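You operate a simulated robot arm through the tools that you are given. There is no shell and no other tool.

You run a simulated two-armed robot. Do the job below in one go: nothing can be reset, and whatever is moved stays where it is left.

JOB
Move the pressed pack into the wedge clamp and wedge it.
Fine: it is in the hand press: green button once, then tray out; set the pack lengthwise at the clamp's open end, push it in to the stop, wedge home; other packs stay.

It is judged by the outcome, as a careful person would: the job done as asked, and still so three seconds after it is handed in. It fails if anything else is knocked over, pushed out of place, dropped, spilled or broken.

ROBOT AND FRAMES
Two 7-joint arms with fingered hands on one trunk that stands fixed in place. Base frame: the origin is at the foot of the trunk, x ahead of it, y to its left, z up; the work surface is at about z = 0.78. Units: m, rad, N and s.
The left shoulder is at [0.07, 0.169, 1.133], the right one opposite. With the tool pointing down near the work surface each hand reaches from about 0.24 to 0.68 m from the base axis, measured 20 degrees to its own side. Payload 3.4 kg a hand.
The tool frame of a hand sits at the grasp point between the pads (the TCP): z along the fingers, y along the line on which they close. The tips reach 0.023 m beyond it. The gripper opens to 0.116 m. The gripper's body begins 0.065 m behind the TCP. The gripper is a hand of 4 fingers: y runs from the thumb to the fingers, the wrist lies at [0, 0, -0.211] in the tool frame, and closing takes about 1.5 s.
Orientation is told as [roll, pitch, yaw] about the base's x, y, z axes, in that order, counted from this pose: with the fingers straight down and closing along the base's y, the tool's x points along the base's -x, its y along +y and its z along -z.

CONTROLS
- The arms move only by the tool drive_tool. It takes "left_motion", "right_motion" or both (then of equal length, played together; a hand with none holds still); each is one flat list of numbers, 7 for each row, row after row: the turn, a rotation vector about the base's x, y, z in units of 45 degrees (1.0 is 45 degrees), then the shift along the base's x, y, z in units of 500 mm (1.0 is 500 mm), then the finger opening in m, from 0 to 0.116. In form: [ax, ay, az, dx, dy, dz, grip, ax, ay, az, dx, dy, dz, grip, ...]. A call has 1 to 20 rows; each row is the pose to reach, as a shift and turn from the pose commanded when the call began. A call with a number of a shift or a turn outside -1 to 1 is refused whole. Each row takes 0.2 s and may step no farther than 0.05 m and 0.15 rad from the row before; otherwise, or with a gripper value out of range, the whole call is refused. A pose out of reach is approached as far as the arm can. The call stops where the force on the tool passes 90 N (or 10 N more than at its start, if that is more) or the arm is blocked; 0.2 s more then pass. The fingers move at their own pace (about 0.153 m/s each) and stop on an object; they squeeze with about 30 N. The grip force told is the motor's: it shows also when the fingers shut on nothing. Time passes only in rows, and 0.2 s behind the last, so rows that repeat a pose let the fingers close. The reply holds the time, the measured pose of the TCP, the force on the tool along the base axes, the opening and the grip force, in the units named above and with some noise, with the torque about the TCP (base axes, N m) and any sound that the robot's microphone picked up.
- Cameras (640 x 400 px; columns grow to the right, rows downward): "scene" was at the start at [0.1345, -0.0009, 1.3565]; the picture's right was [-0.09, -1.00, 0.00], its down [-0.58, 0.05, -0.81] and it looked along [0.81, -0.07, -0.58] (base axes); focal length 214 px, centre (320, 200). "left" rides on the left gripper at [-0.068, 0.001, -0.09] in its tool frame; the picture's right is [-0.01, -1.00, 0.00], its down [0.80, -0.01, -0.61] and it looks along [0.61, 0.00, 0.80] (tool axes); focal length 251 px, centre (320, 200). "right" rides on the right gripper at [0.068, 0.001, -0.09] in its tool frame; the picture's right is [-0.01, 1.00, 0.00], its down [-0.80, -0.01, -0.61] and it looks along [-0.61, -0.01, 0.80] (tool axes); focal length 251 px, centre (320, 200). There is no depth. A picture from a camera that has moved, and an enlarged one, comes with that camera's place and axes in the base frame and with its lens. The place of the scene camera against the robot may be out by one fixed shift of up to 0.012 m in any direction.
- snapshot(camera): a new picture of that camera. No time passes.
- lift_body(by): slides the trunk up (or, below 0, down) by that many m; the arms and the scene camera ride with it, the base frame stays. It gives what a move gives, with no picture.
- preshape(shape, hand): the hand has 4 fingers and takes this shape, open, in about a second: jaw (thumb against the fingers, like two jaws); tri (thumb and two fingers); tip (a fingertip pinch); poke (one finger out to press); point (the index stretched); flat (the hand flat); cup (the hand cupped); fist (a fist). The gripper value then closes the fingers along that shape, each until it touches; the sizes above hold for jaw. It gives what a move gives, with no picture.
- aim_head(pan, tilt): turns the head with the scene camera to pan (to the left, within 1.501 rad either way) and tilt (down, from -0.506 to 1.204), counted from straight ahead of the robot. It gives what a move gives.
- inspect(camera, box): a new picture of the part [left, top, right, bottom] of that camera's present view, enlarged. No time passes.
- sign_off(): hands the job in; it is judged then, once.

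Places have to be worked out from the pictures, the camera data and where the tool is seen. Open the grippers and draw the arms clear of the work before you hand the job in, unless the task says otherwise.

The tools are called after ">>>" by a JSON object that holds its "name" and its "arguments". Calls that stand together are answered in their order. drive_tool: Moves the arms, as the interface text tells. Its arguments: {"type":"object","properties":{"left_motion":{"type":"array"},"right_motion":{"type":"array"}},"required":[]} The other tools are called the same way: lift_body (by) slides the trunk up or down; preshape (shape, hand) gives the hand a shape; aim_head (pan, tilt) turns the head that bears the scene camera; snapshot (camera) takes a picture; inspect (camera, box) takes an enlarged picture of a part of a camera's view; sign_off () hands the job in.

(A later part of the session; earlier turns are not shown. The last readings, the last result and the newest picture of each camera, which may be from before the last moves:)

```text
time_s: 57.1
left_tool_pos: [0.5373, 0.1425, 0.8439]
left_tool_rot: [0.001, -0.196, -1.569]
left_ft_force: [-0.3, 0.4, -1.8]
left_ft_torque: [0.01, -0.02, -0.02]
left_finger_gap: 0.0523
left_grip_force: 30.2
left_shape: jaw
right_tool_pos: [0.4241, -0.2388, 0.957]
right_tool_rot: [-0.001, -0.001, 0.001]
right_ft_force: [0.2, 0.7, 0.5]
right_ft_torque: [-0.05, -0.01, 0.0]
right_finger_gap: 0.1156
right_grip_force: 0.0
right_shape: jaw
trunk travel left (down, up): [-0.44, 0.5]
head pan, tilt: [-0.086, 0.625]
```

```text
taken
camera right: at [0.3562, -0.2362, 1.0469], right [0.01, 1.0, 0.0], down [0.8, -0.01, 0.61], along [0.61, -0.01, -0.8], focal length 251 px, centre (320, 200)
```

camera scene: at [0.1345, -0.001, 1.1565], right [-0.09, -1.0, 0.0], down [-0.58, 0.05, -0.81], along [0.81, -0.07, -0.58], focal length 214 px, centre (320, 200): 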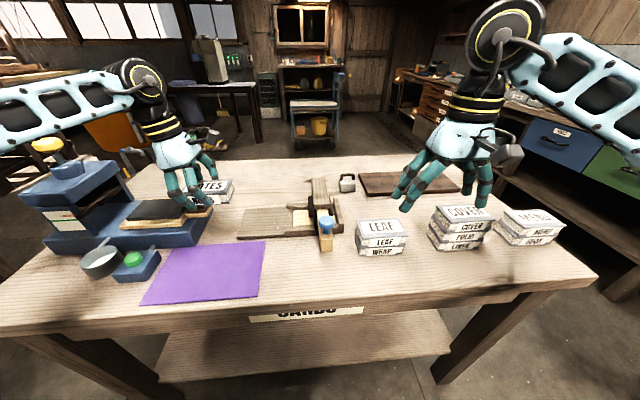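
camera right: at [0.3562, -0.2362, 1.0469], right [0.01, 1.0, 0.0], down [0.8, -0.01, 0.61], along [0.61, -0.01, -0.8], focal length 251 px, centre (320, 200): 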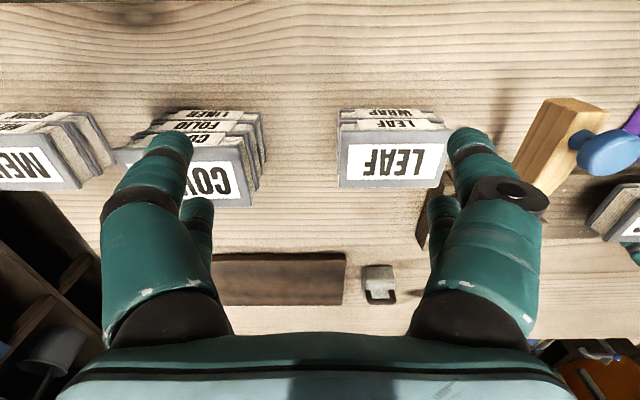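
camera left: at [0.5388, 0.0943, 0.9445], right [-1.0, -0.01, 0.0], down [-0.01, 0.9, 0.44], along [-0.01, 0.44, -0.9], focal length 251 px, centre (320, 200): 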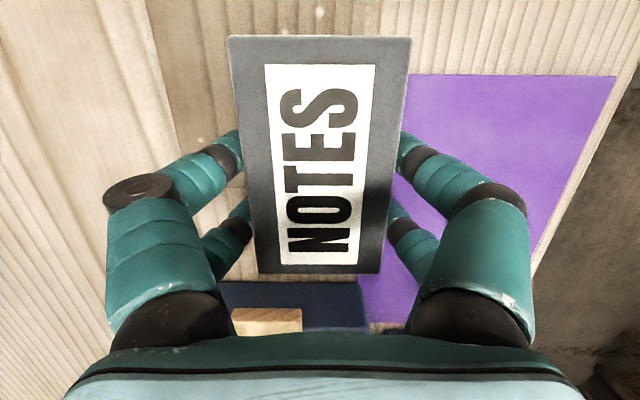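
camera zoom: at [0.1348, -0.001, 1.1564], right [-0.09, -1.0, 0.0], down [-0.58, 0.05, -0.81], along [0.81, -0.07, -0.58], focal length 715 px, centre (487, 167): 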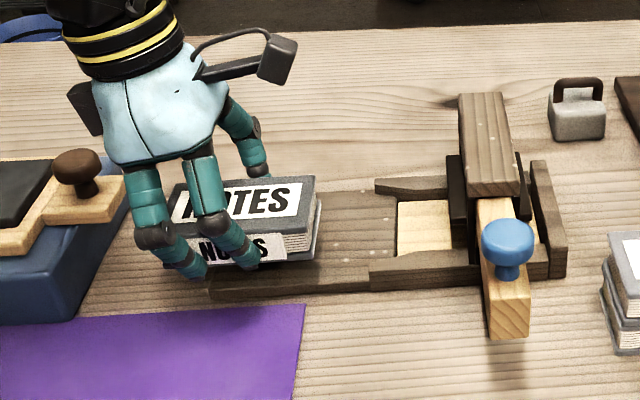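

The pack is above the board's outer half. I lower in small steps, looking for contact force.

>>> {"name": "drive_tool", "arguments": {"left_motion": [0, 0, 0, 0, 0, -0.012, 0.02, 0, 0, 0, 0, 0, -0.024, 0.02, 0, 0, 0, 0, 0, -0.03, 0.02]}}

>>> {"name": "inspect", "arguments": {"camera": "scene", "box": [200, 190, 290, 250]}}

```text
time_s: 57.9
left_tool_pos: [0.5375, 0.1405, 0.8295]
left_tool_rot: [0.001, -0.2, -1.57]
left_ft_force: [0.7, 1.2, -2.5]
left_ft_torque: [0.01, 0.04, -0.02]
left_finger_gap: 0.0527
left_grip_force: 29.6
left_shape: jaw
right_tool_pos: [0.4243, -0.2378, 0.9562]
right_tool_rot: [-0.001, -0.002, 0.0]
right_ft_force: [-0.1, 0.0, 0.5]
right_ft_torque: [-0.01, -0.04, 0.03]
right_finger_gap: 0.1159
right_grip_force: 0.0
right_shape: jaw
trunk travel left (down, up): [-0.44, 0.5]
head pan, tilt: [-0.086, 0.625]
```

```text
6.67 times, centred on (245, 220) of scene
camera zoom: at [0.1347, -0.001, 1.1564], right [-0.09, -1.0, 0.0], down [-0.58, 0.05, -0.81], along [0.81, -0.07, -0.58], focal length 1430 px, centre (820, 67)
```

zoom: 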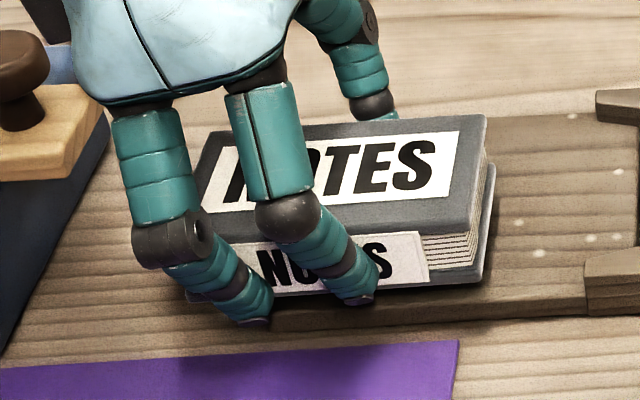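

It is just above the board. I go down a few millimetres more in 2 mm steps.

>>> {"name": "drive_tool", "arguments": {"left_motion": [0, 0, 0, 0, 0, -0.004, 0.02, 0, 0, 0, 0, 0, -0.008, 0.02, 0, 0, 0, 0, 0, -0.008, 0.02]}}

>>> {"name": "inspect", "arguments": {"camera": "scene", "box": [200, 190, 290, 250]}}

```text
time_s: 58.7
left_tool_pos: [0.5369, 0.1422, 0.8258]
left_tool_rot: [0.001, -0.197, -1.568]
left_ft_force: [-0.3, 0.7, -0.7]
left_ft_torque: [0.02, -0.04, -0.01]
left_finger_gap: 0.0525
left_grip_force: 29.5
left_shape: jaw
right_tool_pos: [0.4241, -0.239, 0.9579]
right_tool_rot: [0.0, -0.002, 0.0]
right_ft_force: [0.0, -0.4, 0.2]
right_ft_torque: [0.01, 0.03, 0.0]
right_finger_gap: 0.116
right_grip_force: 0.0
right_shape: jaw
trunk travel left (down, up): [-0.44, 0.5]
head pan, tilt: [-0.086, 0.625]
```

```text
6.67 times, centred on (245, 220) of scene
camera zoom: at [0.1347, -0.001, 1.1564], right [-0.09, -1.0, 0.0], down [-0.58, 0.05, -0.81], along [0.81, -0.07, -0.58], focal length 1430 px, centre (820, 67)
```

zoom: 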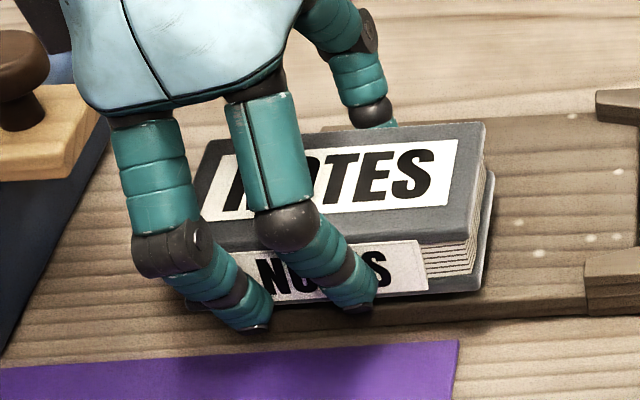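

No contact yet; I continue down 2 mm per step.

>>> {"name": "drive_tool", "arguments": {"left_motion": [0, 0, 0, 0, 0, -0.004, 0.02, 0, 0, 0, 0, 0, -0.008, 0.02, 0, 0, 0, 0, 0, -0.008, 0.02]}}

>>> {"name": "drive_tool", "arguments": {"left_motion": [0, 0, 0, 0, 0, -0.003, 0.02, 0, 0, 0, 0, 0, -0.006, 0.02, 0, 0, 0, 0, 0, -0.006, 0.02]}}

>>> {"name": "inspect", "arguments": {"camera": "scene", "box": [200, 190, 290, 250]}}

```text
time_s: 59.5
left_tool_pos: [0.5384, 0.1428, 0.8215]
left_tool_rot: [0.001, -0.197, -1.569]
left_ft_force: [0.3, 0.1, -1.6]
left_ft_torque: [0.0, 0.0, 0.03]
left_finger_gap: 0.0528
left_grip_force: 29.6
left_shape: jaw
right_tool_pos: [0.4237, -0.2395, 0.9571]
right_tool_rot: [0.001, 0.0, 0.001]
right_ft_force: [0.4, -0.8, -0.6]
right_ft_torque: [0.02, -0.01, 0.01]
right_finger_gap: 0.116
right_grip_force: 0.1
right_shape: jaw
trunk travel left (down, up): [-0.44, 0.5]
head pan, tilt: [-0.086, 0.625]
```

```text
time_s: 60.3
left_tool_pos: [0.5382, 0.1417, 0.8198]
left_tool_rot: [0.002, -0.196, -1.569]
left_ft_force: [0.0, 1.4, 2.6]
left_ft_torque: [0.09, -0.15, 0.04]
left_finger_gap: 0.0526
left_grip_force: 30.2
left_shape: jaw
right_tool_pos: [0.4235, -0.2377, 0.9573]
right_tool_rot: [0.001, 0.001, 0.0]
right_ft_force: [-0.2, 0.1, 0.0]
right_ft_torque: [0.02, -0.01, 0.01]
right_finger_gap: 0.1161
right_grip_force: 0.1
right_shape: jaw
trunk travel left (down, up): [-0.44, 0.5]
head pan, tilt: [-0.086, 0.625]
```

```text
6.67 times, centred on (245, 220) of scene
camera zoom: at [0.1342, -0.001, 1.1566], right [-0.09, -1.0, 0.0], down [-0.58, 0.05, -0.81], along [0.81, -0.07, -0.58], focal length 1430 px, centre (820, 67)
```

zoom: 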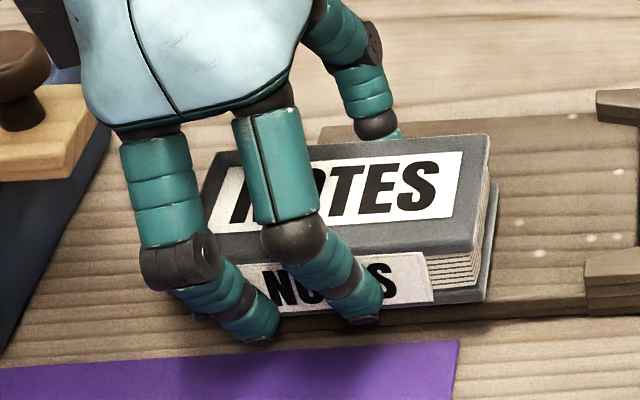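

Contact is felt (about 5 N), so the pack rests on the board (board top z≈0.79). I open the fingers and rise.

>>> {"name": "drive_tool", "arguments": {"left_motion": [0, 0, 0, 0, 0, 0, 0.06, 0, 0, 0, 0, 0, 0.002, 0.075, 0, 0, 0, 0, 0, 0.002, 0.09, 0, 0, 0, 0, 0, 0.004, 0.116, 0, 0, 0, 0, 0, 0.01, 0.116, 0, 0, 0, 0, 0, 0.06, 0.116, 0, 0, 0, 0, 0, 0.14, 0.116, 0, 0, 0, -0.04, 0.02, 0.22, 0.116]}}

>>> {"name": "inspect", "arguments": {"camera": "scene", "box": [180, 150, 360, 270]}}

>>> {"name": "snapshot", "arguments": {"camera": "left"}}

```text
time_s: 62.1
left_tool_pos: [0.515, 0.1493, 0.9312]
left_tool_rot: [0.003, -0.198, -1.571]
left_ft_force: [-0.4, -0.4, 0.6]
left_ft_torque: [0.01, -0.03, -0.01]
left_finger_gap: 0.1159
left_grip_force: 0.1
left_shape: jaw
left hand out of reach, approached as far as the arm can: row 7
right_tool_pos: [0.4226, -0.2391, 0.9583]
right_tool_rot: [0.0, -0.001, 0.0]
right_ft_force: [-0.4, -0.3, 0.3]
right_ft_torque: [0.03, -0.02, 0.0]
right_finger_gap: 0.1157
right_grip_force: 0.0
right_shape: jaw
trunk travel left (down, up): [-0.44, 0.5]
head pan, tilt: [-0.086, 0.625]
```

```text
3.33 times, centred on (270, 210) of scene
camera zoom: at [0.1324, -0.0015, 1.1567], right [-0.09, -1.0, 0.0], down [-0.58, 0.05, -0.81], along [0.81, -0.07, -0.58], focal length 715 px, centre (487, 167)
```

zoom: 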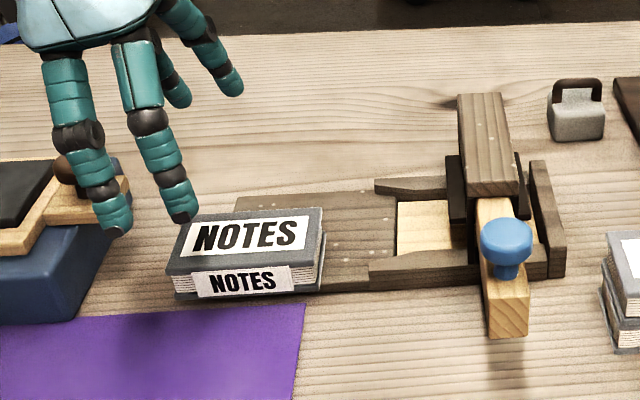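

```text
taken
camera left: at [0.5159, 0.1026, 1.0315], right [-1.0, -0.01, 0.0], down [-0.01, 0.9, 0.44], along [0.0, 0.44, -0.9], focal length 251 px, centre (320, 200)
```

left: 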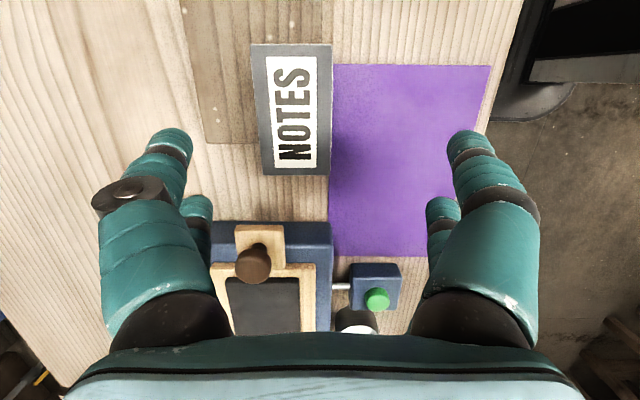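

The pack lies flat on the infeed board at about centre (0.538, 0.133), 3 cm toward the robot from the channel axis. I straighten the left hand and turn it to yaw 0 to regrip along its length (≈0.106 m).

>>> {"name": "drive_tool", "arguments": {"left_motion": [0.125, 0, 0, -0.02, 0, 0.02, 0.116, 0.25, 0, 0, -0.03, 0, 0.04, 0.116, 0.25, 0, 0, -0.03, 0, 0.06, 0.116]}}

>>> {"name": "drive_tool", "arguments": {"left_motion": [0, 0, 0.1667, 0, 0, 0, 0.116, 0, 0, 0.3333, 0, 0, 0, 0.116, 0, 0, 0.5, 0, 0, 0, 0.116, 0, 0, 0.6667, 0, 0, 0, 0.116, 0, 0, 0.8333, 0, 0, 0, 0.116, 0, 0, 1, 0, 0, 0, 0.116]}}

>>> {"name": "drive_tool", "arguments": {"left_motion": [0, 0, 0.1667, 0, 0, 0, 0.116, 0, 0, 0.3333, 0, 0, 0, 0.116, 0, 0, 0.5, 0, 0, 0, 0.116, 0, 0, 0.6667, 0, 0, 0, 0.116, 0, 0, 0.8333, 0, 0, 0, 0.116, 0, 0, 1, 0, 0, 0, 0.116]}}

>>> {"name": "snapshot", "arguments": {"camera": "left"}}

>>> {"name": "snapshot", "arguments": {"camera": "scene"}}

```text
time_s: 62.9
left_tool_pos: [0.4838, 0.1698, 0.9603]
left_tool_rot: [0.001, 0.0, -1.571]
left_ft_force: [-0.5, 0.6, -0.1]
left_ft_torque: [0.0, -0.06, 0.0]
left_finger_gap: 0.116
left_grip_force: 0.0
left_shape: jaw
left hand out of reach, approached as far as the arm can: row 1, 2, 3
right_tool_pos: [0.4234, -0.239, 0.957]
right_tool_rot: [0.003, -0.001, 0.0]
right_ft_force: [-0.4, -0.7, 0.0]
right_ft_torque: [-0.01, -0.04, 0.0]
right_finger_gap: 0.1157
right_grip_force: 0.1
right_shape: jaw
trunk travel left (down, up): [-0.44, 0.5]
head pan, tilt: [-0.086, 0.625]
```

```text
time_s: 64.3
left_tool_pos: [0.4847, 0.1719, 0.9595]
left_tool_rot: [0.002, -0.001, -0.782]
left_ft_force: [0.0, -0.4, -0.4]
left_ft_torque: [-0.02, -0.02, 0.0]
left_finger_gap: 0.1159
left_grip_force: 0.1
left_shape: jaw
right_tool_pos: [0.4241, -0.2382, 0.9574]
right_tool_rot: [0.001, 0.0, 0.0]
right_ft_force: [-0.1, 0.5, 0.4]
right_ft_torque: [-0.01, -0.01, 0.06]
right_finger_gap: 0.1158
right_grip_force: 0.0
right_shape: jaw
trunk travel left (down, up): [-0.44, 0.5]
head pan, tilt: [-0.086, 0.625]
```

```text
time_s: 65.7
left_tool_pos: [0.4846, 0.1719, 0.9582]
left_tool_rot: [0.002, -0.001, 0.003]
left_ft_force: [-0.3, 0.5, -0.8]
left_ft_torque: [0.0, 0.01, -0.01]
left_finger_gap: 0.116
left_grip_force: 0.0
left_shape: jaw
right_tool_pos: [0.4232, -0.2387, 0.9577]
right_tool_rot: [0.0, -0.001, -0.001]
right_ft_force: [-0.8, 0.6, -0.2]
right_ft_torque: [0.02, 0.01, 0.0]
right_finger_gap: 0.1155
right_grip_force: 0.1
right_shape: jaw
trunk travel left (down, up): [-0.44, 0.5]
head pan, tilt: [-0.086, 0.625]
```

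```text
taken
camera left: at [0.5541, 0.1739, 1.0478], right [0.01, -1.0, 0.0], down [-0.8, -0.01, 0.61], along [-0.61, -0.01, -0.8], focal length 251 px, centre (320, 200)
```

left: 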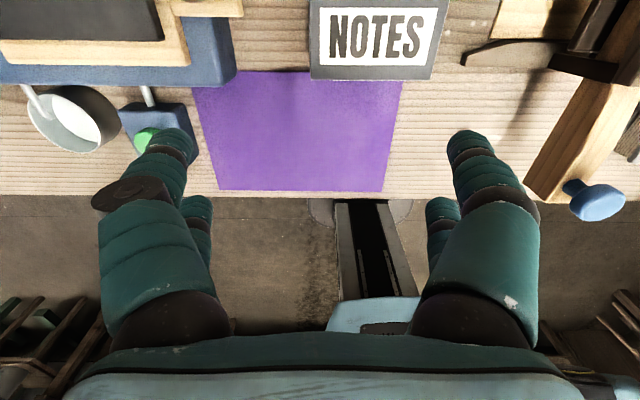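

```text
taken
camera scene: at [0.1345, -0.0011, 1.1565], right [-0.09, -1.0, 0.0], down [-0.58, 0.05, -0.81], along [0.81, -0.07, -0.58], focal length 214 px, centre (320, 200)
```

scene: 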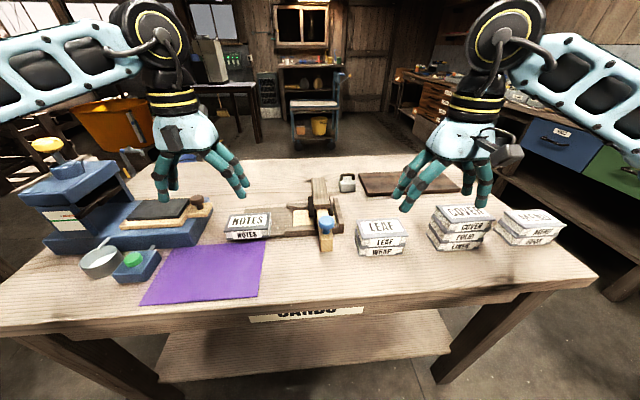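

The hand is at yaw 0. I bring it above the pack at (0.538, 0.131) with the tips still about 4 cm above it and look.

>>> {"name": "drive_tool", "arguments": {"left_motion": [0, 0, 0, 0.04, -0.03, -0.03, 0.116, 0, 0, 0, 0.08, -0.06, -0.07, 0.116, 0, 0, 0, 0.107, -0.082, -0.11, 0.116, 0, 0, 0, 0.107, -0.082, -0.15, 0.116]}}

>>> {"name": "snapshot", "arguments": {"camera": "left"}}

>>> {"name": "inspect", "arguments": {"camera": "scene", "box": [180, 150, 360, 270]}}

```text
time_s: 66.7
left_tool_pos: [0.5128, 0.1581, 0.8794]
left_tool_rot: [0.0, 0.0, 0.003]
left_ft_force: [-0.2, -0.6, -0.2]
left_ft_torque: [0.03, -0.02, 0.0]
left_finger_gap: 0.116
left_grip_force: 0.1
left_shape: jaw
left hand out of reach, approached as far as the arm can: row 1, 2, 3, 4
right_tool_pos: [0.4242, -0.2385, 0.9566]
right_tool_rot: [0.001, 0.001, 0.002]
right_ft_force: [-0.2, 0.5, 0.9]
right_ft_torque: [-0.03, -0.01, -0.03]
right_finger_gap: 0.1159
right_grip_force: 0.0
right_shape: jaw
trunk travel left (down, up): [-0.44, 0.5]
head pan, tilt: [-0.086, 0.625]
```

```text
taken
camera left: at [0.5826, 0.1609, 0.9681], right [0.01, -1.0, 0.0], down [-0.8, -0.01, 0.6], along [-0.6, -0.01, -0.8], focal length 251 px, centre (320, 200)
```

left: 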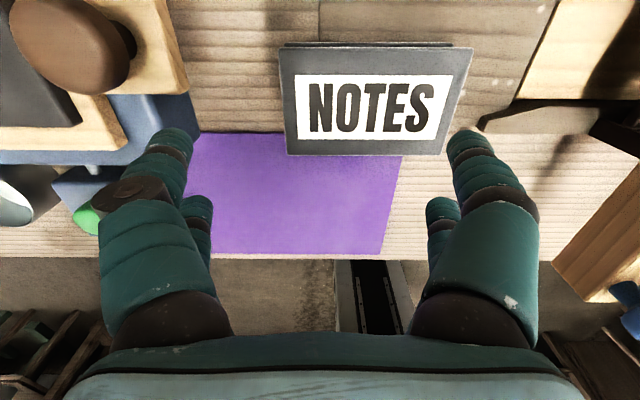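

```text
3.33 times, centred on (270, 210) of scene
camera zoom: at [0.1344, -0.0014, 1.1565], right [-0.09, -1.0, 0.0], down [-0.58, 0.05, -0.81], along [0.81, -0.07, -0.58], focal length 715 px, centre (487, 167)
```

zoom: 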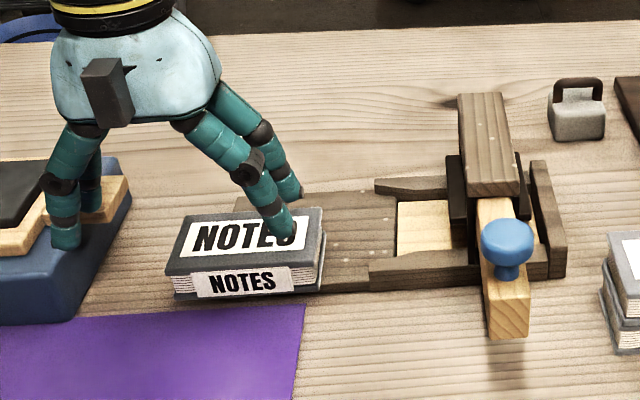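

Even yaw 0 falls short with the trunk this low; the stated reach holds for the start height. I raise the trunk 0.2 back to its starting height and retry.

>>> {"name": "lift_body", "arguments": {"by": 0.2}}

>>> {"name": "drive_tool", "arguments": {"left_motion": [0, 0, 0, 0, 0, -0.08, 0.116, 0, 0, 0, 0, 0, -0.16, 0.116, 0, 0, 0, 0, 0, -0.24, 0.116, 0, 0, 0, 0.03, 0, -0.32, 0.116, 0, 0, 0, 0.05, -0.03, -0.38, 0.116, 0, 0, 0, 0.05, -0.054, -0.38, 0.116]}}

>>> {"name": "snapshot", "arguments": {"camera": "left"}}

>>> {"name": "inspect", "arguments": {"camera": "scene", "box": [200, 190, 360, 290]}}

```text
time_s: 68.8
left_tool_pos: [0.5137, 0.1578, 1.0787]
left_tool_rot: [-0.002, -0.002, 0.002]
left_ft_force: [-0.6, 0.9, -0.6]
left_ft_torque: [-0.01, -0.01, 0.0]
left_finger_gap: 0.1159
left_grip_force: 0.0
left_shape: jaw
right_tool_pos: [0.4243, -0.2387, 1.1569]
right_tool_rot: [0.001, 0.0, 0.001]
right_ft_force: [-0.3, -0.1, -0.4]
right_ft_torque: [-0.01, -0.01, 0.01]
right_finger_gap: 0.1158
right_grip_force: 0.0
right_shape: jaw
trunk travel left (down, up): [-0.64, 0.3]
head pan, tilt: [-0.086, 0.625]
```

```text
time_s: 70.2
left_tool_pos: [0.508, 0.1673, 0.9068]
left_tool_rot: [0.0, -0.003, 0.002]
left_ft_force: [-0.4, -0.1, -0.5]
left_ft_torque: [-0.01, 0.01, 0.01]
left_finger_gap: 0.1159
left_grip_force: 0.1
left_shape: jaw
left hand out of reach, approached as far as the arm can: row 4, 5, 6
right_tool_pos: [0.4246, -0.2383, 1.1576]
right_tool_rot: [0.001, 0.001, -0.001]
right_ft_force: [0.2, -0.3, 0.2]
right_ft_torque: [-0.02, -0.02, -0.04]
right_finger_gap: 0.1159
right_grip_force: 0.0
right_shape: jaw
trunk travel left (down, up): [-0.64, 0.3]
head pan, tilt: [-0.086, 0.625]
```

```text
taken
camera left: at [0.577, 0.1698, 0.995], right [0.01, -1.0, 0.0], down [-0.8, -0.01, 0.6], along [-0.6, -0.01, -0.8], focal length 251 px, centre (320, 200)
```

left: 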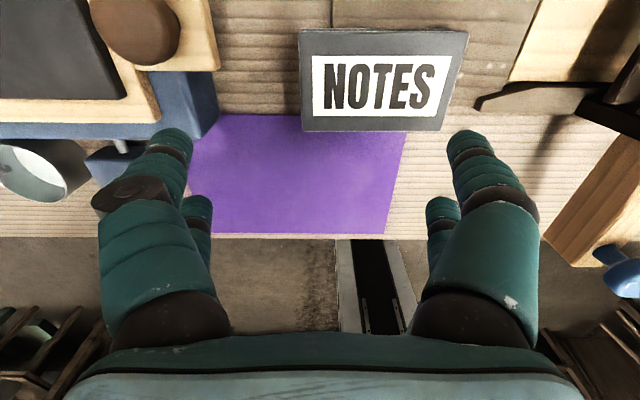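

```text
4.00 times, centred on (280, 240) of scene
camera zoom: at [0.1346, -0.0013, 1.3565], right [-0.09, -1.0, 0.0], down [-0.58, 0.05, -0.81], along [0.81, -0.07, -0.58], focal length 858 px, centre (480, 40)
```

zoom: 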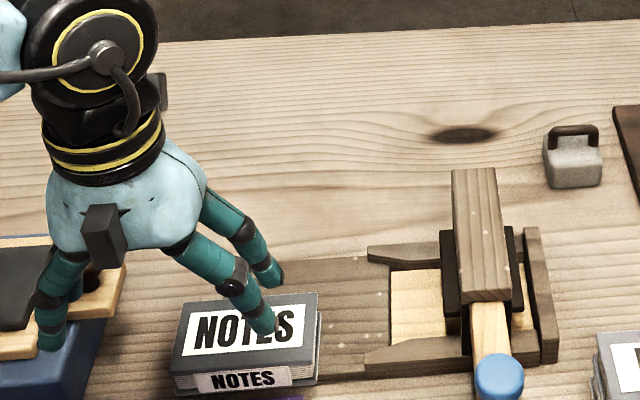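

Still short, though the stated reach says it should be possible: the arm's posture may have drifted into a joint limit. I return the left hand to its starting pose and approach from there.

>>> {"name": "drive_tool", "arguments": {"left_motion": [0, 0, 0, -0.02, 0.04, 0.07, 0.116, 0, 0, 0, -0.04, 0.08, 0.14, 0.116, 0, 0, 0, -0.07, 0.13, 0.2, 0.116, 0, 0, 0, -0.1, 0.19, 0.26, 0.116, 0, 0, 0, -0.13, 0.25, 0.32, 0.116, 0, 0, 0, -0.16, 0.31, 0.37, 0.116, 0, 0, 0, -0.176, 0.338, 0.378, 0.116]}}

>>> {"name": "snapshot", "arguments": {"camera": "scene"}}

```text
time_s: 71.8
left_tool_pos: [0.4153, 0.3386, 1.094]
left_tool_rot: [0.0, -0.001, 0.002]
left_ft_force: [0.9, 0.1, -0.1]
left_ft_torque: [0.01, 0.01, -0.02]
left_finger_gap: 0.1158
left_grip_force: 0.0
left_shape: jaw
right_tool_pos: [0.4242, -0.238, 1.1572]
right_tool_rot: [-0.001, -0.001, 0.001]
right_ft_force: [-0.2, -0.9, -0.2]
right_ft_torque: [-0.02, 0.03, -0.04]
right_finger_gap: 0.1157
right_grip_force: 0.0
right_shape: jaw
trunk travel left (down, up): [-0.64, 0.3]
head pan, tilt: [-0.086, 0.625]
```

```text
taken
camera scene: at [0.1344, -0.0006, 1.3565], right [-0.09, -1.0, 0.0], down [-0.58, 0.05, -0.81], along [0.81, -0.07, -0.58], focal length 214 px, centre (320, 200)
```

scene: 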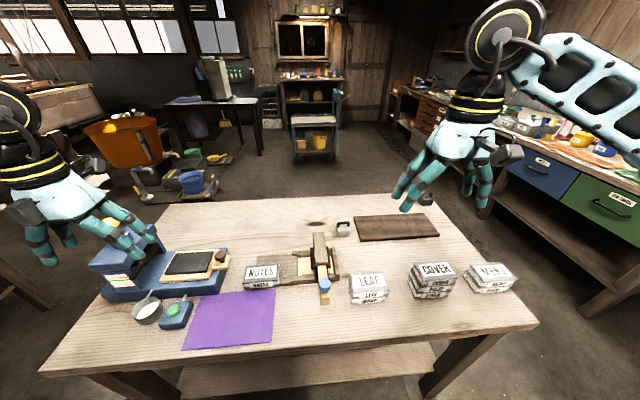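

The posture looks like the start again. I approach the pack position from here at yaw 0, first at z≈0.95.

>>> {"name": "drive_tool", "arguments": {"left_motion": [0, 0, 0, 0.06, -0.04, -0.04, 0.116, 0, 0, 0, 0.12, -0.08, -0.08, 0.116, 0, 0, 0, 0.18, -0.13, -0.12, 0.116, 0, 0, 0, 0.23, -0.19, -0.16, 0.116, 0, 0, 0, 0.246, -0.26, -0.2, 0.116, 0, 0, 0, 0.246, -0.33, -0.24, 0.116, 0, 0, 0, 0.246, -0.39, -0.28, 0.116, 0, 0, 0, 0.246, -0.415, -0.29, 0.116]}}

```text
time_s: 73.6
left_tool_pos: [0.5156, 0.1565, 0.956]
left_tool_rot: [0.001, -0.005, 0.001]
left_ft_force: [0.5, -0.5, -0.5]
left_ft_torque: [0.01, 0.0, -0.03]
left_finger_gap: 0.1158
left_grip_force: 0.0
left_shape: jaw
left hand out of reach, approached as far as the arm can: row 6, 7, 8
right_tool_pos: [0.4242, -0.2379, 1.1581]
right_tool_rot: [0.001, 0.001, -0.001]
right_ft_force: [-0.1, 0.1, 0.5]
right_ft_torque: [-0.02, -0.01, -0.03]
right_finger_gap: 0.1159
right_grip_force: 0.1
right_shape: jaw
trunk travel left (down, up): [-0.64, 0.3]
head pan, tilt: [-0.086, 0.625]
```

Inward reach is the limit at this height, yet at the start the right hand was at (0.54, 0.00) at z≈1.16, so a higher approach may bring another arm posture. I test the left hand: up to z≈1.16, inward to y≈0.12, then down.

>>> {"name": "drive_tool", "arguments": {"left_motion": [0, 0, 0, 0, 0.02, 0.08, 0.116, 0, 0, 0, 0, 0.02, 0.16, 0.116, 0, 0, 0, 0, 0.02, 0.24, 0.116, 0, 0, 0, 0, 0.02, 0.32, 0.116, 0, 0, 0, 0, 0.02, 0.41, 0.116, 0, 0, 0, 0.03, -0.03, 0.41, 0.116, 0, 0, 0, 0.05, -0.07, 0.41, 0.116]}}

>>> {"name": "drive_tool", "arguments": {"left_motion": [0, 0, 0, 0, 0, -0.08, 0.116, 0, 0, 0, 0, 0, -0.16, 0.116, 0, 0, 0, 0, 0, -0.24, 0.116, 0, 0, 0, 0, 0, -0.32, 0.116, 0, 0, 0, 0, 0, -0.4, 0.116]}}

>>> {"name": "snapshot", "arguments": {"camera": "scene"}}

```text
time_s: 75.2
left_tool_pos: [0.4963, 0.181, 1.1612]
left_tool_rot: [0.0, -0.001, 0.001]
left_ft_force: [0.3, -0.3, 0.2]
left_ft_torque: [0.04, -0.01, 0.02]
left_finger_gap: 0.116
left_grip_force: 0.0
left_shape: jaw
left hand out of reach, approached as far as the arm can: row 4, 5, 6, 7
right_tool_pos: [0.424, -0.2377, 1.1568]
right_tool_rot: [0.0, 0.0, 0.0]
right_ft_force: [-0.2, -0.3, -0.4]
right_ft_torque: [0.02, -0.02, -0.02]
right_finger_gap: 0.1158
right_grip_force: 0.1
right_shape: jaw
trunk travel left (down, up): [-0.64, 0.3]
head pan, tilt: [-0.086, 0.625]
```

```text
time_s: 76.4
left_tool_pos: [0.4993, 0.1795, 0.9622]
left_tool_rot: [-0.001, -0.002, 0.004]
left_ft_force: [-0.9, 0.0, -0.7]
left_ft_torque: [-0.03, 0.03, 0.0]
left_finger_gap: 0.1161
left_grip_force: 0.1
left_shape: jaw
right_tool_pos: [0.4241, -0.238, 1.1565]
right_tool_rot: [0.001, 0.0, 0.0]
right_ft_force: [0.5, 0.7, 0.3]
right_ft_torque: [-0.03, 0.0, -0.02]
right_finger_gap: 0.1159
right_grip_force: 0.1
right_shape: jaw
trunk travel left (down, up): [-0.64, 0.3]
head pan, tilt: [-0.086, 0.625]
```

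```text
taken
camera scene: at [0.1355, -0.0007, 1.3564], right [-0.09, -1.0, 0.0], down [-0.58, 0.05, -0.81], along [0.81, -0.07, -0.59], focal length 214 px, centre (320, 200)
```

scene: 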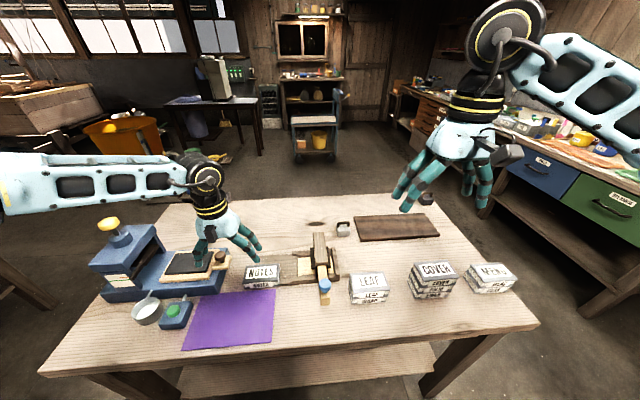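

Same limit. I move the left hand back out of the way and test how the right arm reaches into the clamp area, since it also has to drive the wedge.

>>> {"name": "drive_tool", "arguments": {"left_motion": [0, 0, 0, -0.04, 0.06, 0.04, 0.116, 0, 0, 0, -0.08, 0.12, 0.08, 0.116, 0, 0, 0, -0.12, 0.18, 0.12, 0.116, 0, 0, 0, -0.16, 0.25, 0.17, 0.116, 0, 0, 0, -0.16, 0.31, 0.22, 0.116, 0, 0, 0, -0.16, 0.36, 0.26, 0.116], "right_motion": [0, 0, 0, 0.04, 0.06, 0, 0.116, 0, 0, 0, 0.08, 0.12, 0, 0.116, 0, 0, 0, 0.12, 0.18, 0, 0.116, 0, 0, 0, 0.16, 0.26, 0, 0.116, 0, 0, 0, 0.2, 0.34, 0, 0.116, 0, 0, 0, 0.24, 0.42, 0, 0.116]}}

>>> {"name": "drive_tool", "arguments": {"right_motion": [0, 0, 0, 0, 0.06, -0.06, 0.116, 0, 0, 0, 0, 0.12, -0.12, 0.116, 0, 0, 0, 0, 0.18, -0.18, 0.116, 0, 0, 0, 0, 0.22, -0.24, 0.116, 0, 0, 0, 0, 0.26, -0.3, 0.116, 0, 0, 0, 0, 0.3, -0.36, 0.116]}}

>>> {"name": "snapshot", "arguments": {"camera": "scene"}}

```text
time_s: 77.8
left_tool_pos: [0.4166, 0.3629, 1.0921]
left_tool_rot: [-0.003, -0.001, 0.001]
left_ft_force: [-0.2, 0.9, 0.0]
left_ft_torque: [-0.02, -0.03, -0.02]
left_finger_gap: 0.116
left_grip_force: 0.0
left_shape: jaw
right_tool_pos: [0.5442, -0.0255, 1.1575]
right_tool_rot: [-0.003, 0.0, 0.001]
right_ft_force: [-0.9, 0.0, -0.1]
right_ft_torque: [-0.04, -0.02, 0.0]
right_finger_gap: 0.116
right_grip_force: 0.0
right_shape: jaw
trunk travel left (down, up): [-0.64, 0.3]
head pan, tilt: [-0.086, 0.625]
```

```text
time_s: 79.2
left_tool_pos: [0.4159, 0.3602, 1.0924]
left_tool_rot: [-0.001, -0.001, 0.002]
left_ft_force: [-0.1, -0.1, -0.3]
left_ft_torque: [0.02, 0.01, 0.01]
left_finger_gap: 0.1159
left_grip_force: 0.0
left_shape: jaw
right_tool_pos: [0.5402, 0.0899, 1.0138]
right_tool_rot: [0.003, -0.001, 0.001]
right_ft_force: [0.1, 0.1, -0.4]
right_ft_torque: [0.0, -0.01, -0.01]
right_finger_gap: 0.116
right_grip_force: 0.0
right_shape: jaw
right hand out of reach, approached as far as the arm can: row 4, 5, 6
trunk travel left (down, up): [-0.64, 0.3]
head pan, tilt: [-0.086, 0.625]
```

```text
taken
camera scene: at [0.1343, -0.0005, 1.3565], right [-0.09, -1.0, 0.0], down [-0.58, 0.05, -0.81], along [0.81, -0.07, -0.58], focal length 214 px, centre (320, 200)
```

scene: 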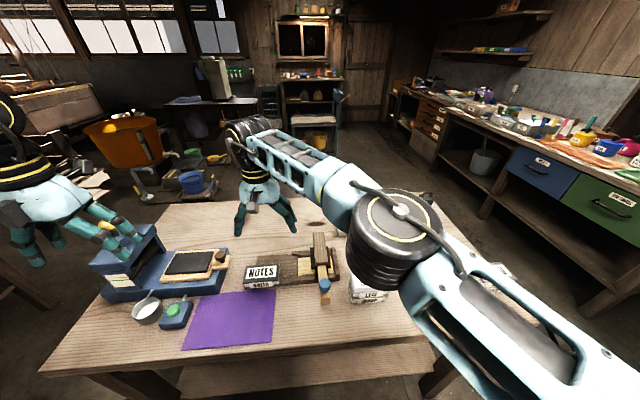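

The right arm reaches much farther inward (0.54, 0.09), so it can do the rest: nudge the pack +x into line, push it in, and drive the wedge. I look through its camera from here.

>>> {"name": "snapshot", "arguments": {"camera": "right"}}

>>> {"name": "inspect", "arguments": {"camera": "right", "box": [180, 0, 460, 180]}}

```text
taken
camera right: at [0.471, 0.0923, 1.1038], right [0.01, 1.0, 0.0], down [0.79, -0.01, 0.61], along [0.61, 0.0, -0.79], focal length 251 px, centre (320, 200)
```

right: 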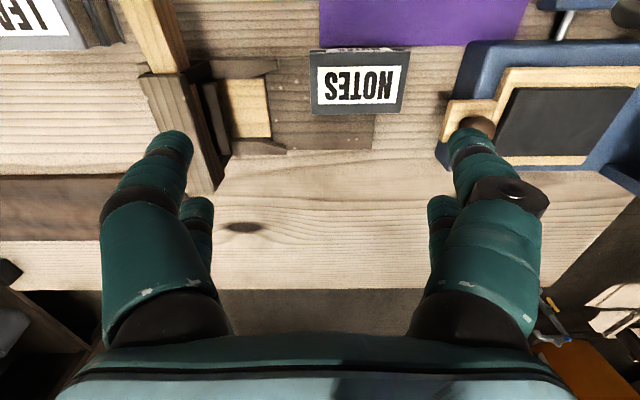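

```text
2.22 times, centred on (320, 90) of right
camera zoom: at [0.471, 0.0923, 1.1038], right [0.01, 1.0, 0.0], down [0.79, -0.01, 0.61], along [0.61, 0.0, -0.79], focal length 559 px, centre (320, 444)
```

zoom: 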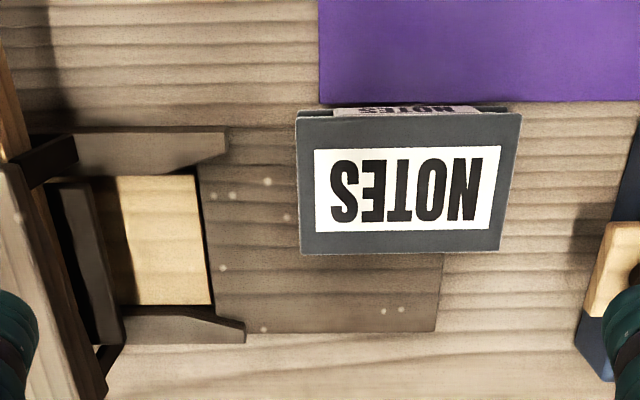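

Clear geometry now: pack x 0.507–0.570, y 0.084–0.187; channel x 0.533–0.605 (axis ≈0.569), guide mouth at y≈0.048, black plate's face at y≈−0.02. I place the right hand, half open (two-point contact), on the pack's robot side to push it +x.

>>> {"name": "drive_tool", "arguments": {"right_motion": [0, 0, 0, -0.04, 0.02, -0.04, 0.08, 0, 0, 0, -0.08, 0.045, -0.08, 0.06, 0, 0, 0, -0.12, 0.07, -0.12, 0.06, 0, 0, 0, -0.16, 0.09, -0.17, 0.06, 0, 0, 0, -0.16, 0.09, -0.24, 0.06, 0, 0, 0, -0.16, 0.09, -0.3, 0.06]}}

>>> {"name": "snapshot", "arguments": {"camera": "right"}}

>>> {"name": "inspect", "arguments": {"camera": "scene", "box": [200, 190, 360, 310]}}

```text
time_s: 80.6
left_tool_pos: [0.4176, 0.359, 1.0928]
left_tool_rot: [0.0, -0.002, 0.003]
left_ft_force: [-0.1, -0.1, -0.3]
left_ft_torque: [0.0, 0.0, -0.03]
left_finger_gap: 0.1161
left_grip_force: 0.1
left_shape: jaw
right_tool_pos: [0.4581, 0.1349, 0.8642]
right_tool_rot: [0.0, 0.0, 0.001]
right_ft_force: [0.1, -0.4, 0.4]
right_ft_torque: [-0.03, 0.0, -0.01]
right_finger_gap: 0.0605
right_grip_force: 0.0
right_shape: jaw
trunk travel left (down, up): [-0.64, 0.3]
head pan, tilt: [-0.086, 0.625]
```

```text
taken
camera right: at [0.3898, 0.1375, 0.9533], right [0.01, 1.0, 0.0], down [0.79, -0.01, 0.61], along [0.61, 0.0, -0.79], focal length 251 px, centre (320, 200)
```

right: 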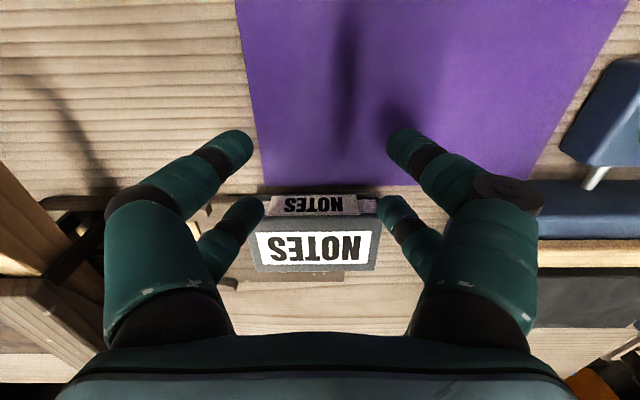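

```text
3.33 times, centred on (280, 250) of scene
camera zoom: at [0.1348, -0.0008, 1.3565], right [-0.09, -1.0, 0.0], down [-0.58, 0.05, -0.81], along [0.81, -0.07, -0.58], focal length 715 px, centre (453, 33)
```

zoom: 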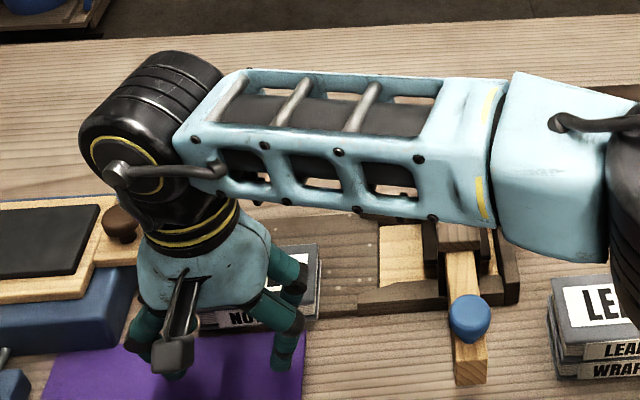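

The finger pairs span the pack's near side well; I narrow the opening slightly, lower to z≈0.82 in front of the pack (tips clear of the board's top), still 1.5 cm away.

>>> {"name": "drive_tool", "arguments": {"right_motion": [0, 0, 0, 0, 0, -0.03, 0.045, 0, 0, 0, 0, 0, -0.06, 0.045, 0, 0, 0, 0, 0, -0.086, 0.045]}}

>>> {"name": "snapshot", "arguments": {"camera": "right"}}

```text
time_s: 81.4
left_tool_pos: [0.4177, 0.3593, 1.0923]
left_tool_rot: [-0.001, 0.0, 0.001]
left_ft_force: [-1.2, 0.1, -0.3]
left_ft_torque: [0.01, 0.01, -0.01]
left_finger_gap: 0.1159
left_grip_force: 0.0
left_shape: jaw
right_tool_pos: [0.457, 0.1352, 0.8221]
right_tool_rot: [0.002, 0.0, 0.001]
right_ft_force: [-0.6, 0.1, -0.5]
right_ft_torque: [0.02, 0.02, -0.03]
right_finger_gap: 0.0455
right_grip_force: 0.1
right_shape: jaw
trunk travel left (down, up): [-0.64, 0.3]
head pan, tilt: [-0.086, 0.625]
```

```text
taken
camera right: at [0.3893, 0.1374, 0.9117], right [0.01, 1.0, 0.0], down [0.79, -0.01, 0.61], along [0.61, 0.0, -0.79], focal length 251 px, centre (320, 200)
```

right: 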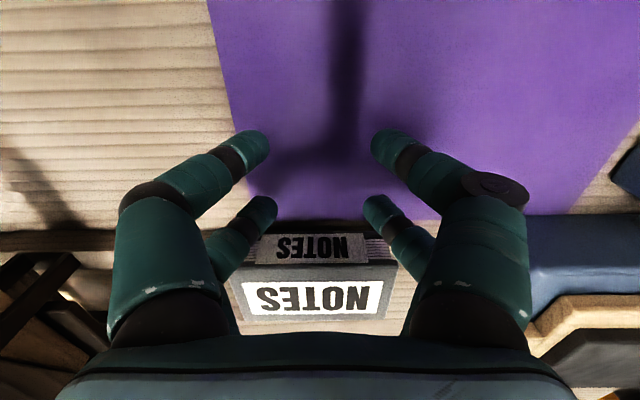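

The tips are just in front of the pack's side, below its top. I push +x slowly for 3.3 cm of travel and then measure.

>>> {"name": "drive_tool", "arguments": {"right_motion": [0, 0, 0, 0.016, 0, 0, 0.045, 0, 0, 0, 0.03, 0, 0, 0.045, 0, 0, 0, 0.044, 0, 0, 0.045, 0, 0, 0, 0.056, 0, 0, 0.045, 0, 0, 0, 0.066, 0, 0, 0.045]}}

>>> {"name": "snapshot", "arguments": {"camera": "right"}}

>>> {"name": "snapshot", "arguments": {"camera": "left"}}

```text
time_s: 82.6
left_tool_pos: [0.4156, 0.3598, 1.0925]
left_tool_rot: [0.001, -0.003, 0.0]
left_ft_force: [-0.5, 0.1, -0.8]
left_ft_torque: [0.0, -0.01, -0.02]
left_finger_gap: 0.1159
left_grip_force: 0.1
left_shape: jaw
right_tool_pos: [0.4888, 0.1339, 0.8222]
right_tool_rot: [0.001, -0.001, -0.002]
right_ft_force: [-0.6, -0.4, -0.1]
right_ft_torque: [0.01, -0.02, -0.01]
right_finger_gap: 0.0454
right_grip_force: 0.0
right_shape: jaw
trunk travel left (down, up): [-0.64, 0.3]
head pan, tilt: [-0.086, 0.625]
```

```text
taken
camera right: at [0.4218, 0.1366, 0.9115], right [0.01, 1.0, 0.0], down [0.79, -0.01, 0.61], along [0.61, -0.01, -0.79], focal length 251 px, centre (320, 200)
```

right: 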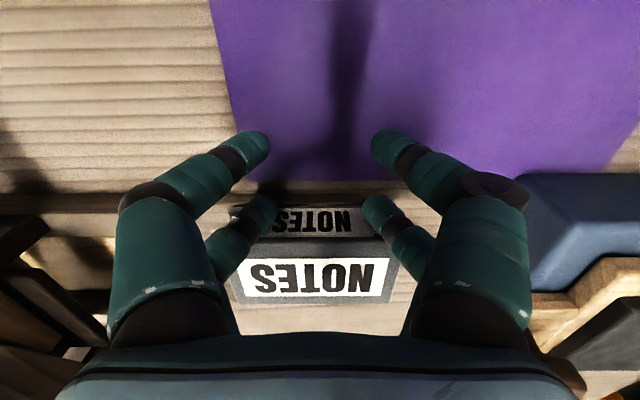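

```text
taken
camera left: at [0.4861, 0.3624, 1.1814], right [0.01, -1.0, 0.0], down [-0.8, -0.01, 0.6], along [-0.6, -0.01, -0.8], focal length 251 px, centre (320, 200)
```

left: 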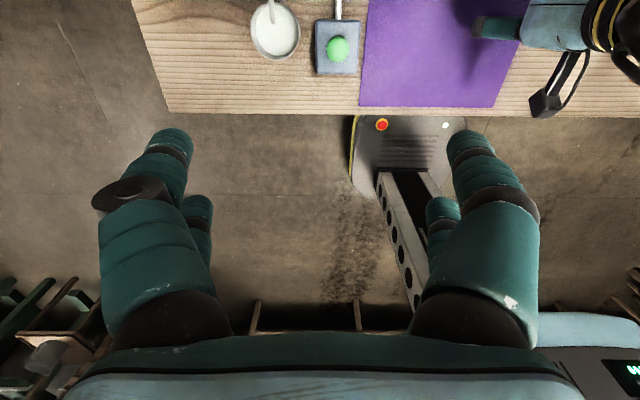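

The pack appears to have moved only slightly so far (contact came later than estimated). I push another 1.4 cm.

>>> {"name": "drive_tool", "arguments": {"right_motion": [0, 0, 0, 0.01, 0, 0, 0.045, 0, 0, 0, 0.02, 0, 0, 0.045, 0, 0, 0, 0.028, 0, 0, 0.045]}}

>>> {"name": "snapshot", "arguments": {"camera": "right"}}

```text
time_s: 83.4
left_tool_pos: [0.4165, 0.3595, 1.0932]
left_tool_rot: [-0.001, -0.002, 0.0]
left_ft_force: [0.1, -0.1, 0.5]
left_ft_torque: [0.02, 0.02, -0.01]
left_finger_gap: 0.1159
left_grip_force: 0.0
left_shape: jaw
right_tool_pos: [0.4996, 0.1287, 0.822]
right_tool_rot: [0.003, -0.001, 0.0]
right_ft_force: [-0.2, 0.2, 0.2]
right_ft_torque: [-0.02, -0.01, -0.03]
right_finger_gap: 0.0454
right_grip_force: 0.2
right_shape: jaw
right hand out of reach, approached as far as the arm can: row 2, 3
trunk travel left (down, up): [-0.64, 0.3]
head pan, tilt: [-0.086, 0.625]
```

```text
taken
camera right: at [0.4315, 0.1306, 0.9109], right [0.01, 1.0, 0.0], down [0.79, -0.01, 0.61], along [0.61, 0.0, -0.79], focal length 251 px, centre (320, 200)
```

right: 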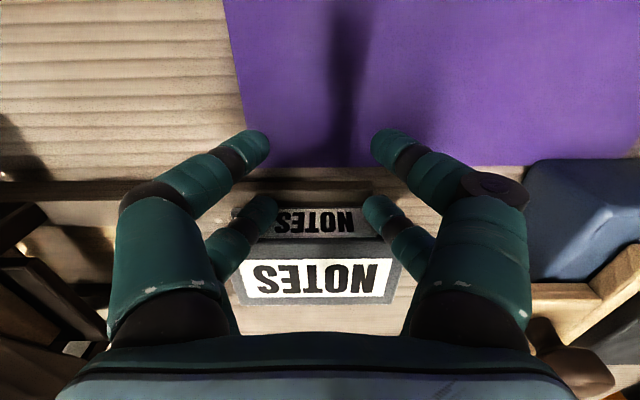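

The right arm ran out of reach at (0.500, 0.129); the pack now moves with the hand but needs about 1 cm more. I back off, raise the hand by 0.1 and lower the trunk by 0.1 to gain reach.

>>> {"name": "drive_tool", "arguments": {"right_motion": [0, 0, 0, -0.04, 0.01, 0, 0.045, 0, 0, 0, -0.06, 0.01, 0.06, 0.045, 0, 0, 0, -0.06, 0.01, 0.13, 0.045, 0, 0, 0, -0.06, 0.01, 0.2, 0.045, 0, 0, 0, -0.06, 0.01, 0.28, 0.045]}}

>>> {"name": "lift_body", "arguments": {"by": -0.1}}

>>> {"name": "snapshot", "arguments": {"camera": "right"}}

>>> {"name": "snapshot", "arguments": {"camera": "scene"}}

```text
time_s: 84.6
left_tool_pos: [0.4172, 0.36, 1.0932]
left_tool_rot: [0.0, -0.003, 0.001]
left_ft_force: [-0.1, 0.1, 0.5]
left_ft_torque: [0.01, -0.01, 0.04]
left_finger_gap: 0.1159
left_grip_force: 0.0
left_shape: jaw
right_tool_pos: [0.4697, 0.1314, 0.961]
right_tool_rot: [0.0, 0.002, 0.0]
right_ft_force: [-0.5, 0.2, 0.0]
right_ft_torque: [-0.02, 0.04, 0.01]
right_finger_gap: 0.0454
right_grip_force: 0.0
right_shape: jaw
trunk travel left (down, up): [-0.64, 0.3]
head pan, tilt: [-0.086, 0.625]
```

```text
time_s: 86.0
left_tool_pos: [0.4171, 0.3594, 0.993]
left_tool_rot: [-0.001, -0.001, 0.001]
left_ft_force: [-0.3, 0.1, -0.2]
left_ft_torque: [0.0, -0.03, 0.01]
left_finger_gap: 0.1163
left_grip_force: 0.1
left_shape: jaw
right_tool_pos: [0.4707, 0.132, 0.8619]
right_tool_rot: [0.0, 0.002, 0.0]
right_ft_force: [0.5, 0.2, -0.1]
right_ft_torque: [0.01, 0.01, 0.02]
right_finger_gap: 0.0453
right_grip_force: 0.1
right_shape: jaw
trunk travel left (down, up): [-0.54, 0.4]
head pan, tilt: [-0.086, 0.625]
```

```text
taken
camera right: at [0.4021, 0.1342, 0.951], right [0.01, 1.0, 0.0], down [0.79, -0.01, 0.61], along [0.61, 0.0, -0.79], focal length 251 px, centre (320, 200)
```

right: 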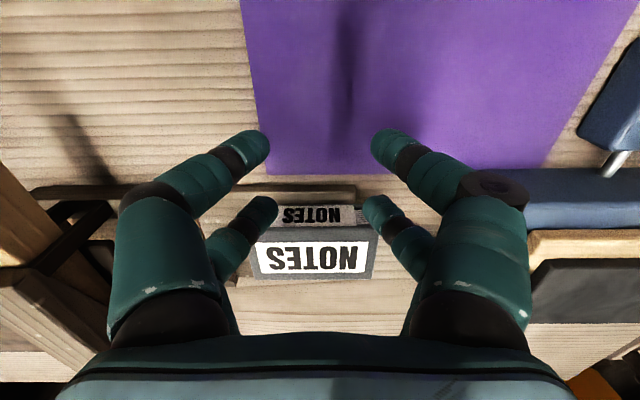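

```text
taken
camera scene: at [0.1343, -0.001, 1.2565], right [-0.09, -1.0, 0.0], down [-0.58, 0.05, -0.81], along [0.81, -0.07, -0.58], focal length 214 px, centre (320, 200)
```

scene: 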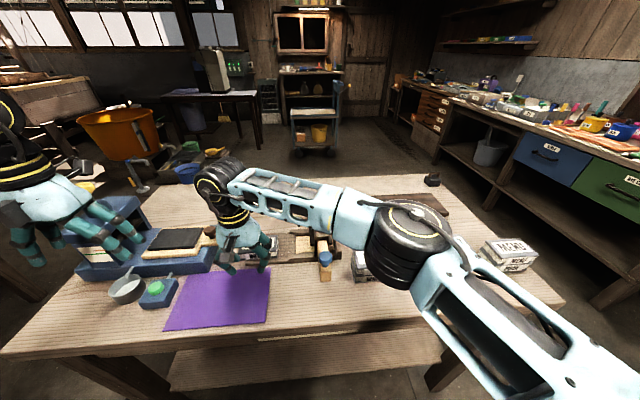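

Elbow and arm are clear of the packs. I lower to z≈0.82 and push +x again, to TCP x≈0.509.

>>> {"name": "drive_tool", "arguments": {"right_motion": [0, 0, 0, 0, 0.002, -0.04, 0.045, 0, 0, 0, 0, 0.002, -0.078, 0.045, 0, 0, 0, 0.02, 0.002, -0.078, 0.045, 0, 0, 0, 0.04, 0.002, -0.078, 0.045, 0, 0, 0, 0.056, 0.002, -0.078, 0.045, 0, 0, 0, 0.068, 0.002, -0.078, 0.045, 0, 0, 0, 0.078, 0.002, -0.078, 0.045]}}

>>> {"name": "snapshot", "arguments": {"camera": "right"}}

```text
time_s: 87.6
left_tool_pos: [0.4169, 0.3599, 0.993]
left_tool_rot: [-0.001, 0.0, 0.003]
left_ft_force: [0.3, -0.5, -0.2]
left_ft_torque: [0.0, 0.0, 0.02]
left_finger_gap: 0.1163
left_grip_force: 0.1
left_shape: jaw
right_tool_pos: [0.5085, 0.1317, 0.8236]
right_tool_rot: [0.002, -0.001, 0.001]
right_ft_force: [-0.6, 0.3, -0.5]
right_ft_torque: [0.01, -0.01, -0.02]
right_finger_gap: 0.0453
right_grip_force: 0.0
right_shape: jaw
trunk travel left (down, up): [-0.54, 0.4]
head pan, tilt: [-0.086, 0.625]
```

```text
taken
camera right: at [0.4403, 0.1331, 0.9122], right [0.01, 1.0, 0.0], down [0.79, -0.01, 0.61], along [0.61, 0.0, -0.79], focal length 251 px, centre (320, 200)
```

right: 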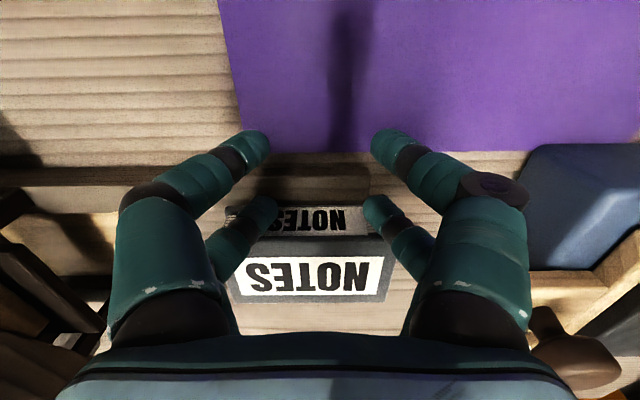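

The hand reached x≈0.5085 with the pack ahead of it. I back off and rise to measure the pack against the channel.

>>> {"name": "drive_tool", "arguments": {"right_motion": [0, 0, 0, -0.03, 0, 0, 0.045, 0, 0, 0, -0.05, 0, 0.06, 0.06, 0, 0, 0, -0.05, -0.04, 0.13, 0.1, 0, 0, 0, -0.05, -0.09, 0.2, 0.116, 0, 0, 0, -0.05, -0.12, 0.28, 0.116, 0, 0, 0, -0.05, -0.12, 0.36, 0.116]}}

>>> {"name": "inspect", "arguments": {"camera": "right", "box": [180, 40, 460, 220]}}

```text
time_s: 89.0
left_tool_pos: [0.4163, 0.3612, 0.9921]
left_tool_rot: [-0.002, -0.005, 0.001]
left_ft_force: [0.1, -0.1, 0.4]
left_ft_torque: [-0.01, 0.0, 0.0]
left_finger_gap: 0.1162
left_grip_force: 0.1
left_shape: jaw
right_tool_pos: [0.4844, 0.0734, 1.0024]
right_tool_rot: [0.001, 0.001, 0.001]
right_ft_force: [0.2, 1.1, 0.2]
right_ft_torque: [0.0, -0.01, 0.01]
right_finger_gap: 0.1159
right_grip_force: 0.0
right_shape: jaw
trunk travel left (down, up): [-0.54, 0.4]
head pan, tilt: [-0.086, 0.625]
```

```text
2.22 times, centred on (320, 130) of right
camera zoom: at [0.4161, 0.075, 1.0929], right [0.01, 1.0, 0.0], down [0.79, -0.01, 0.61], along [0.61, -0.01, -0.79], focal length 559 px, centre (320, 356)
```

zoom: 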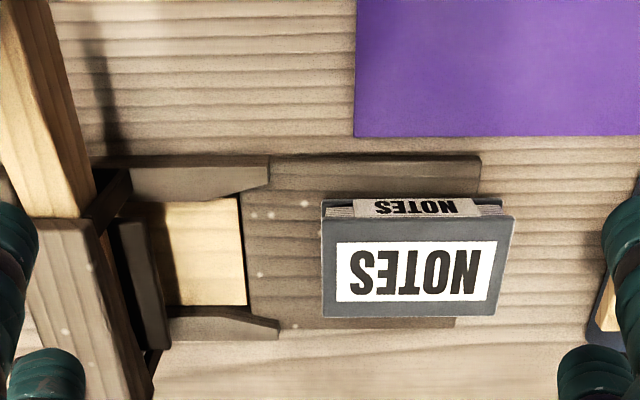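

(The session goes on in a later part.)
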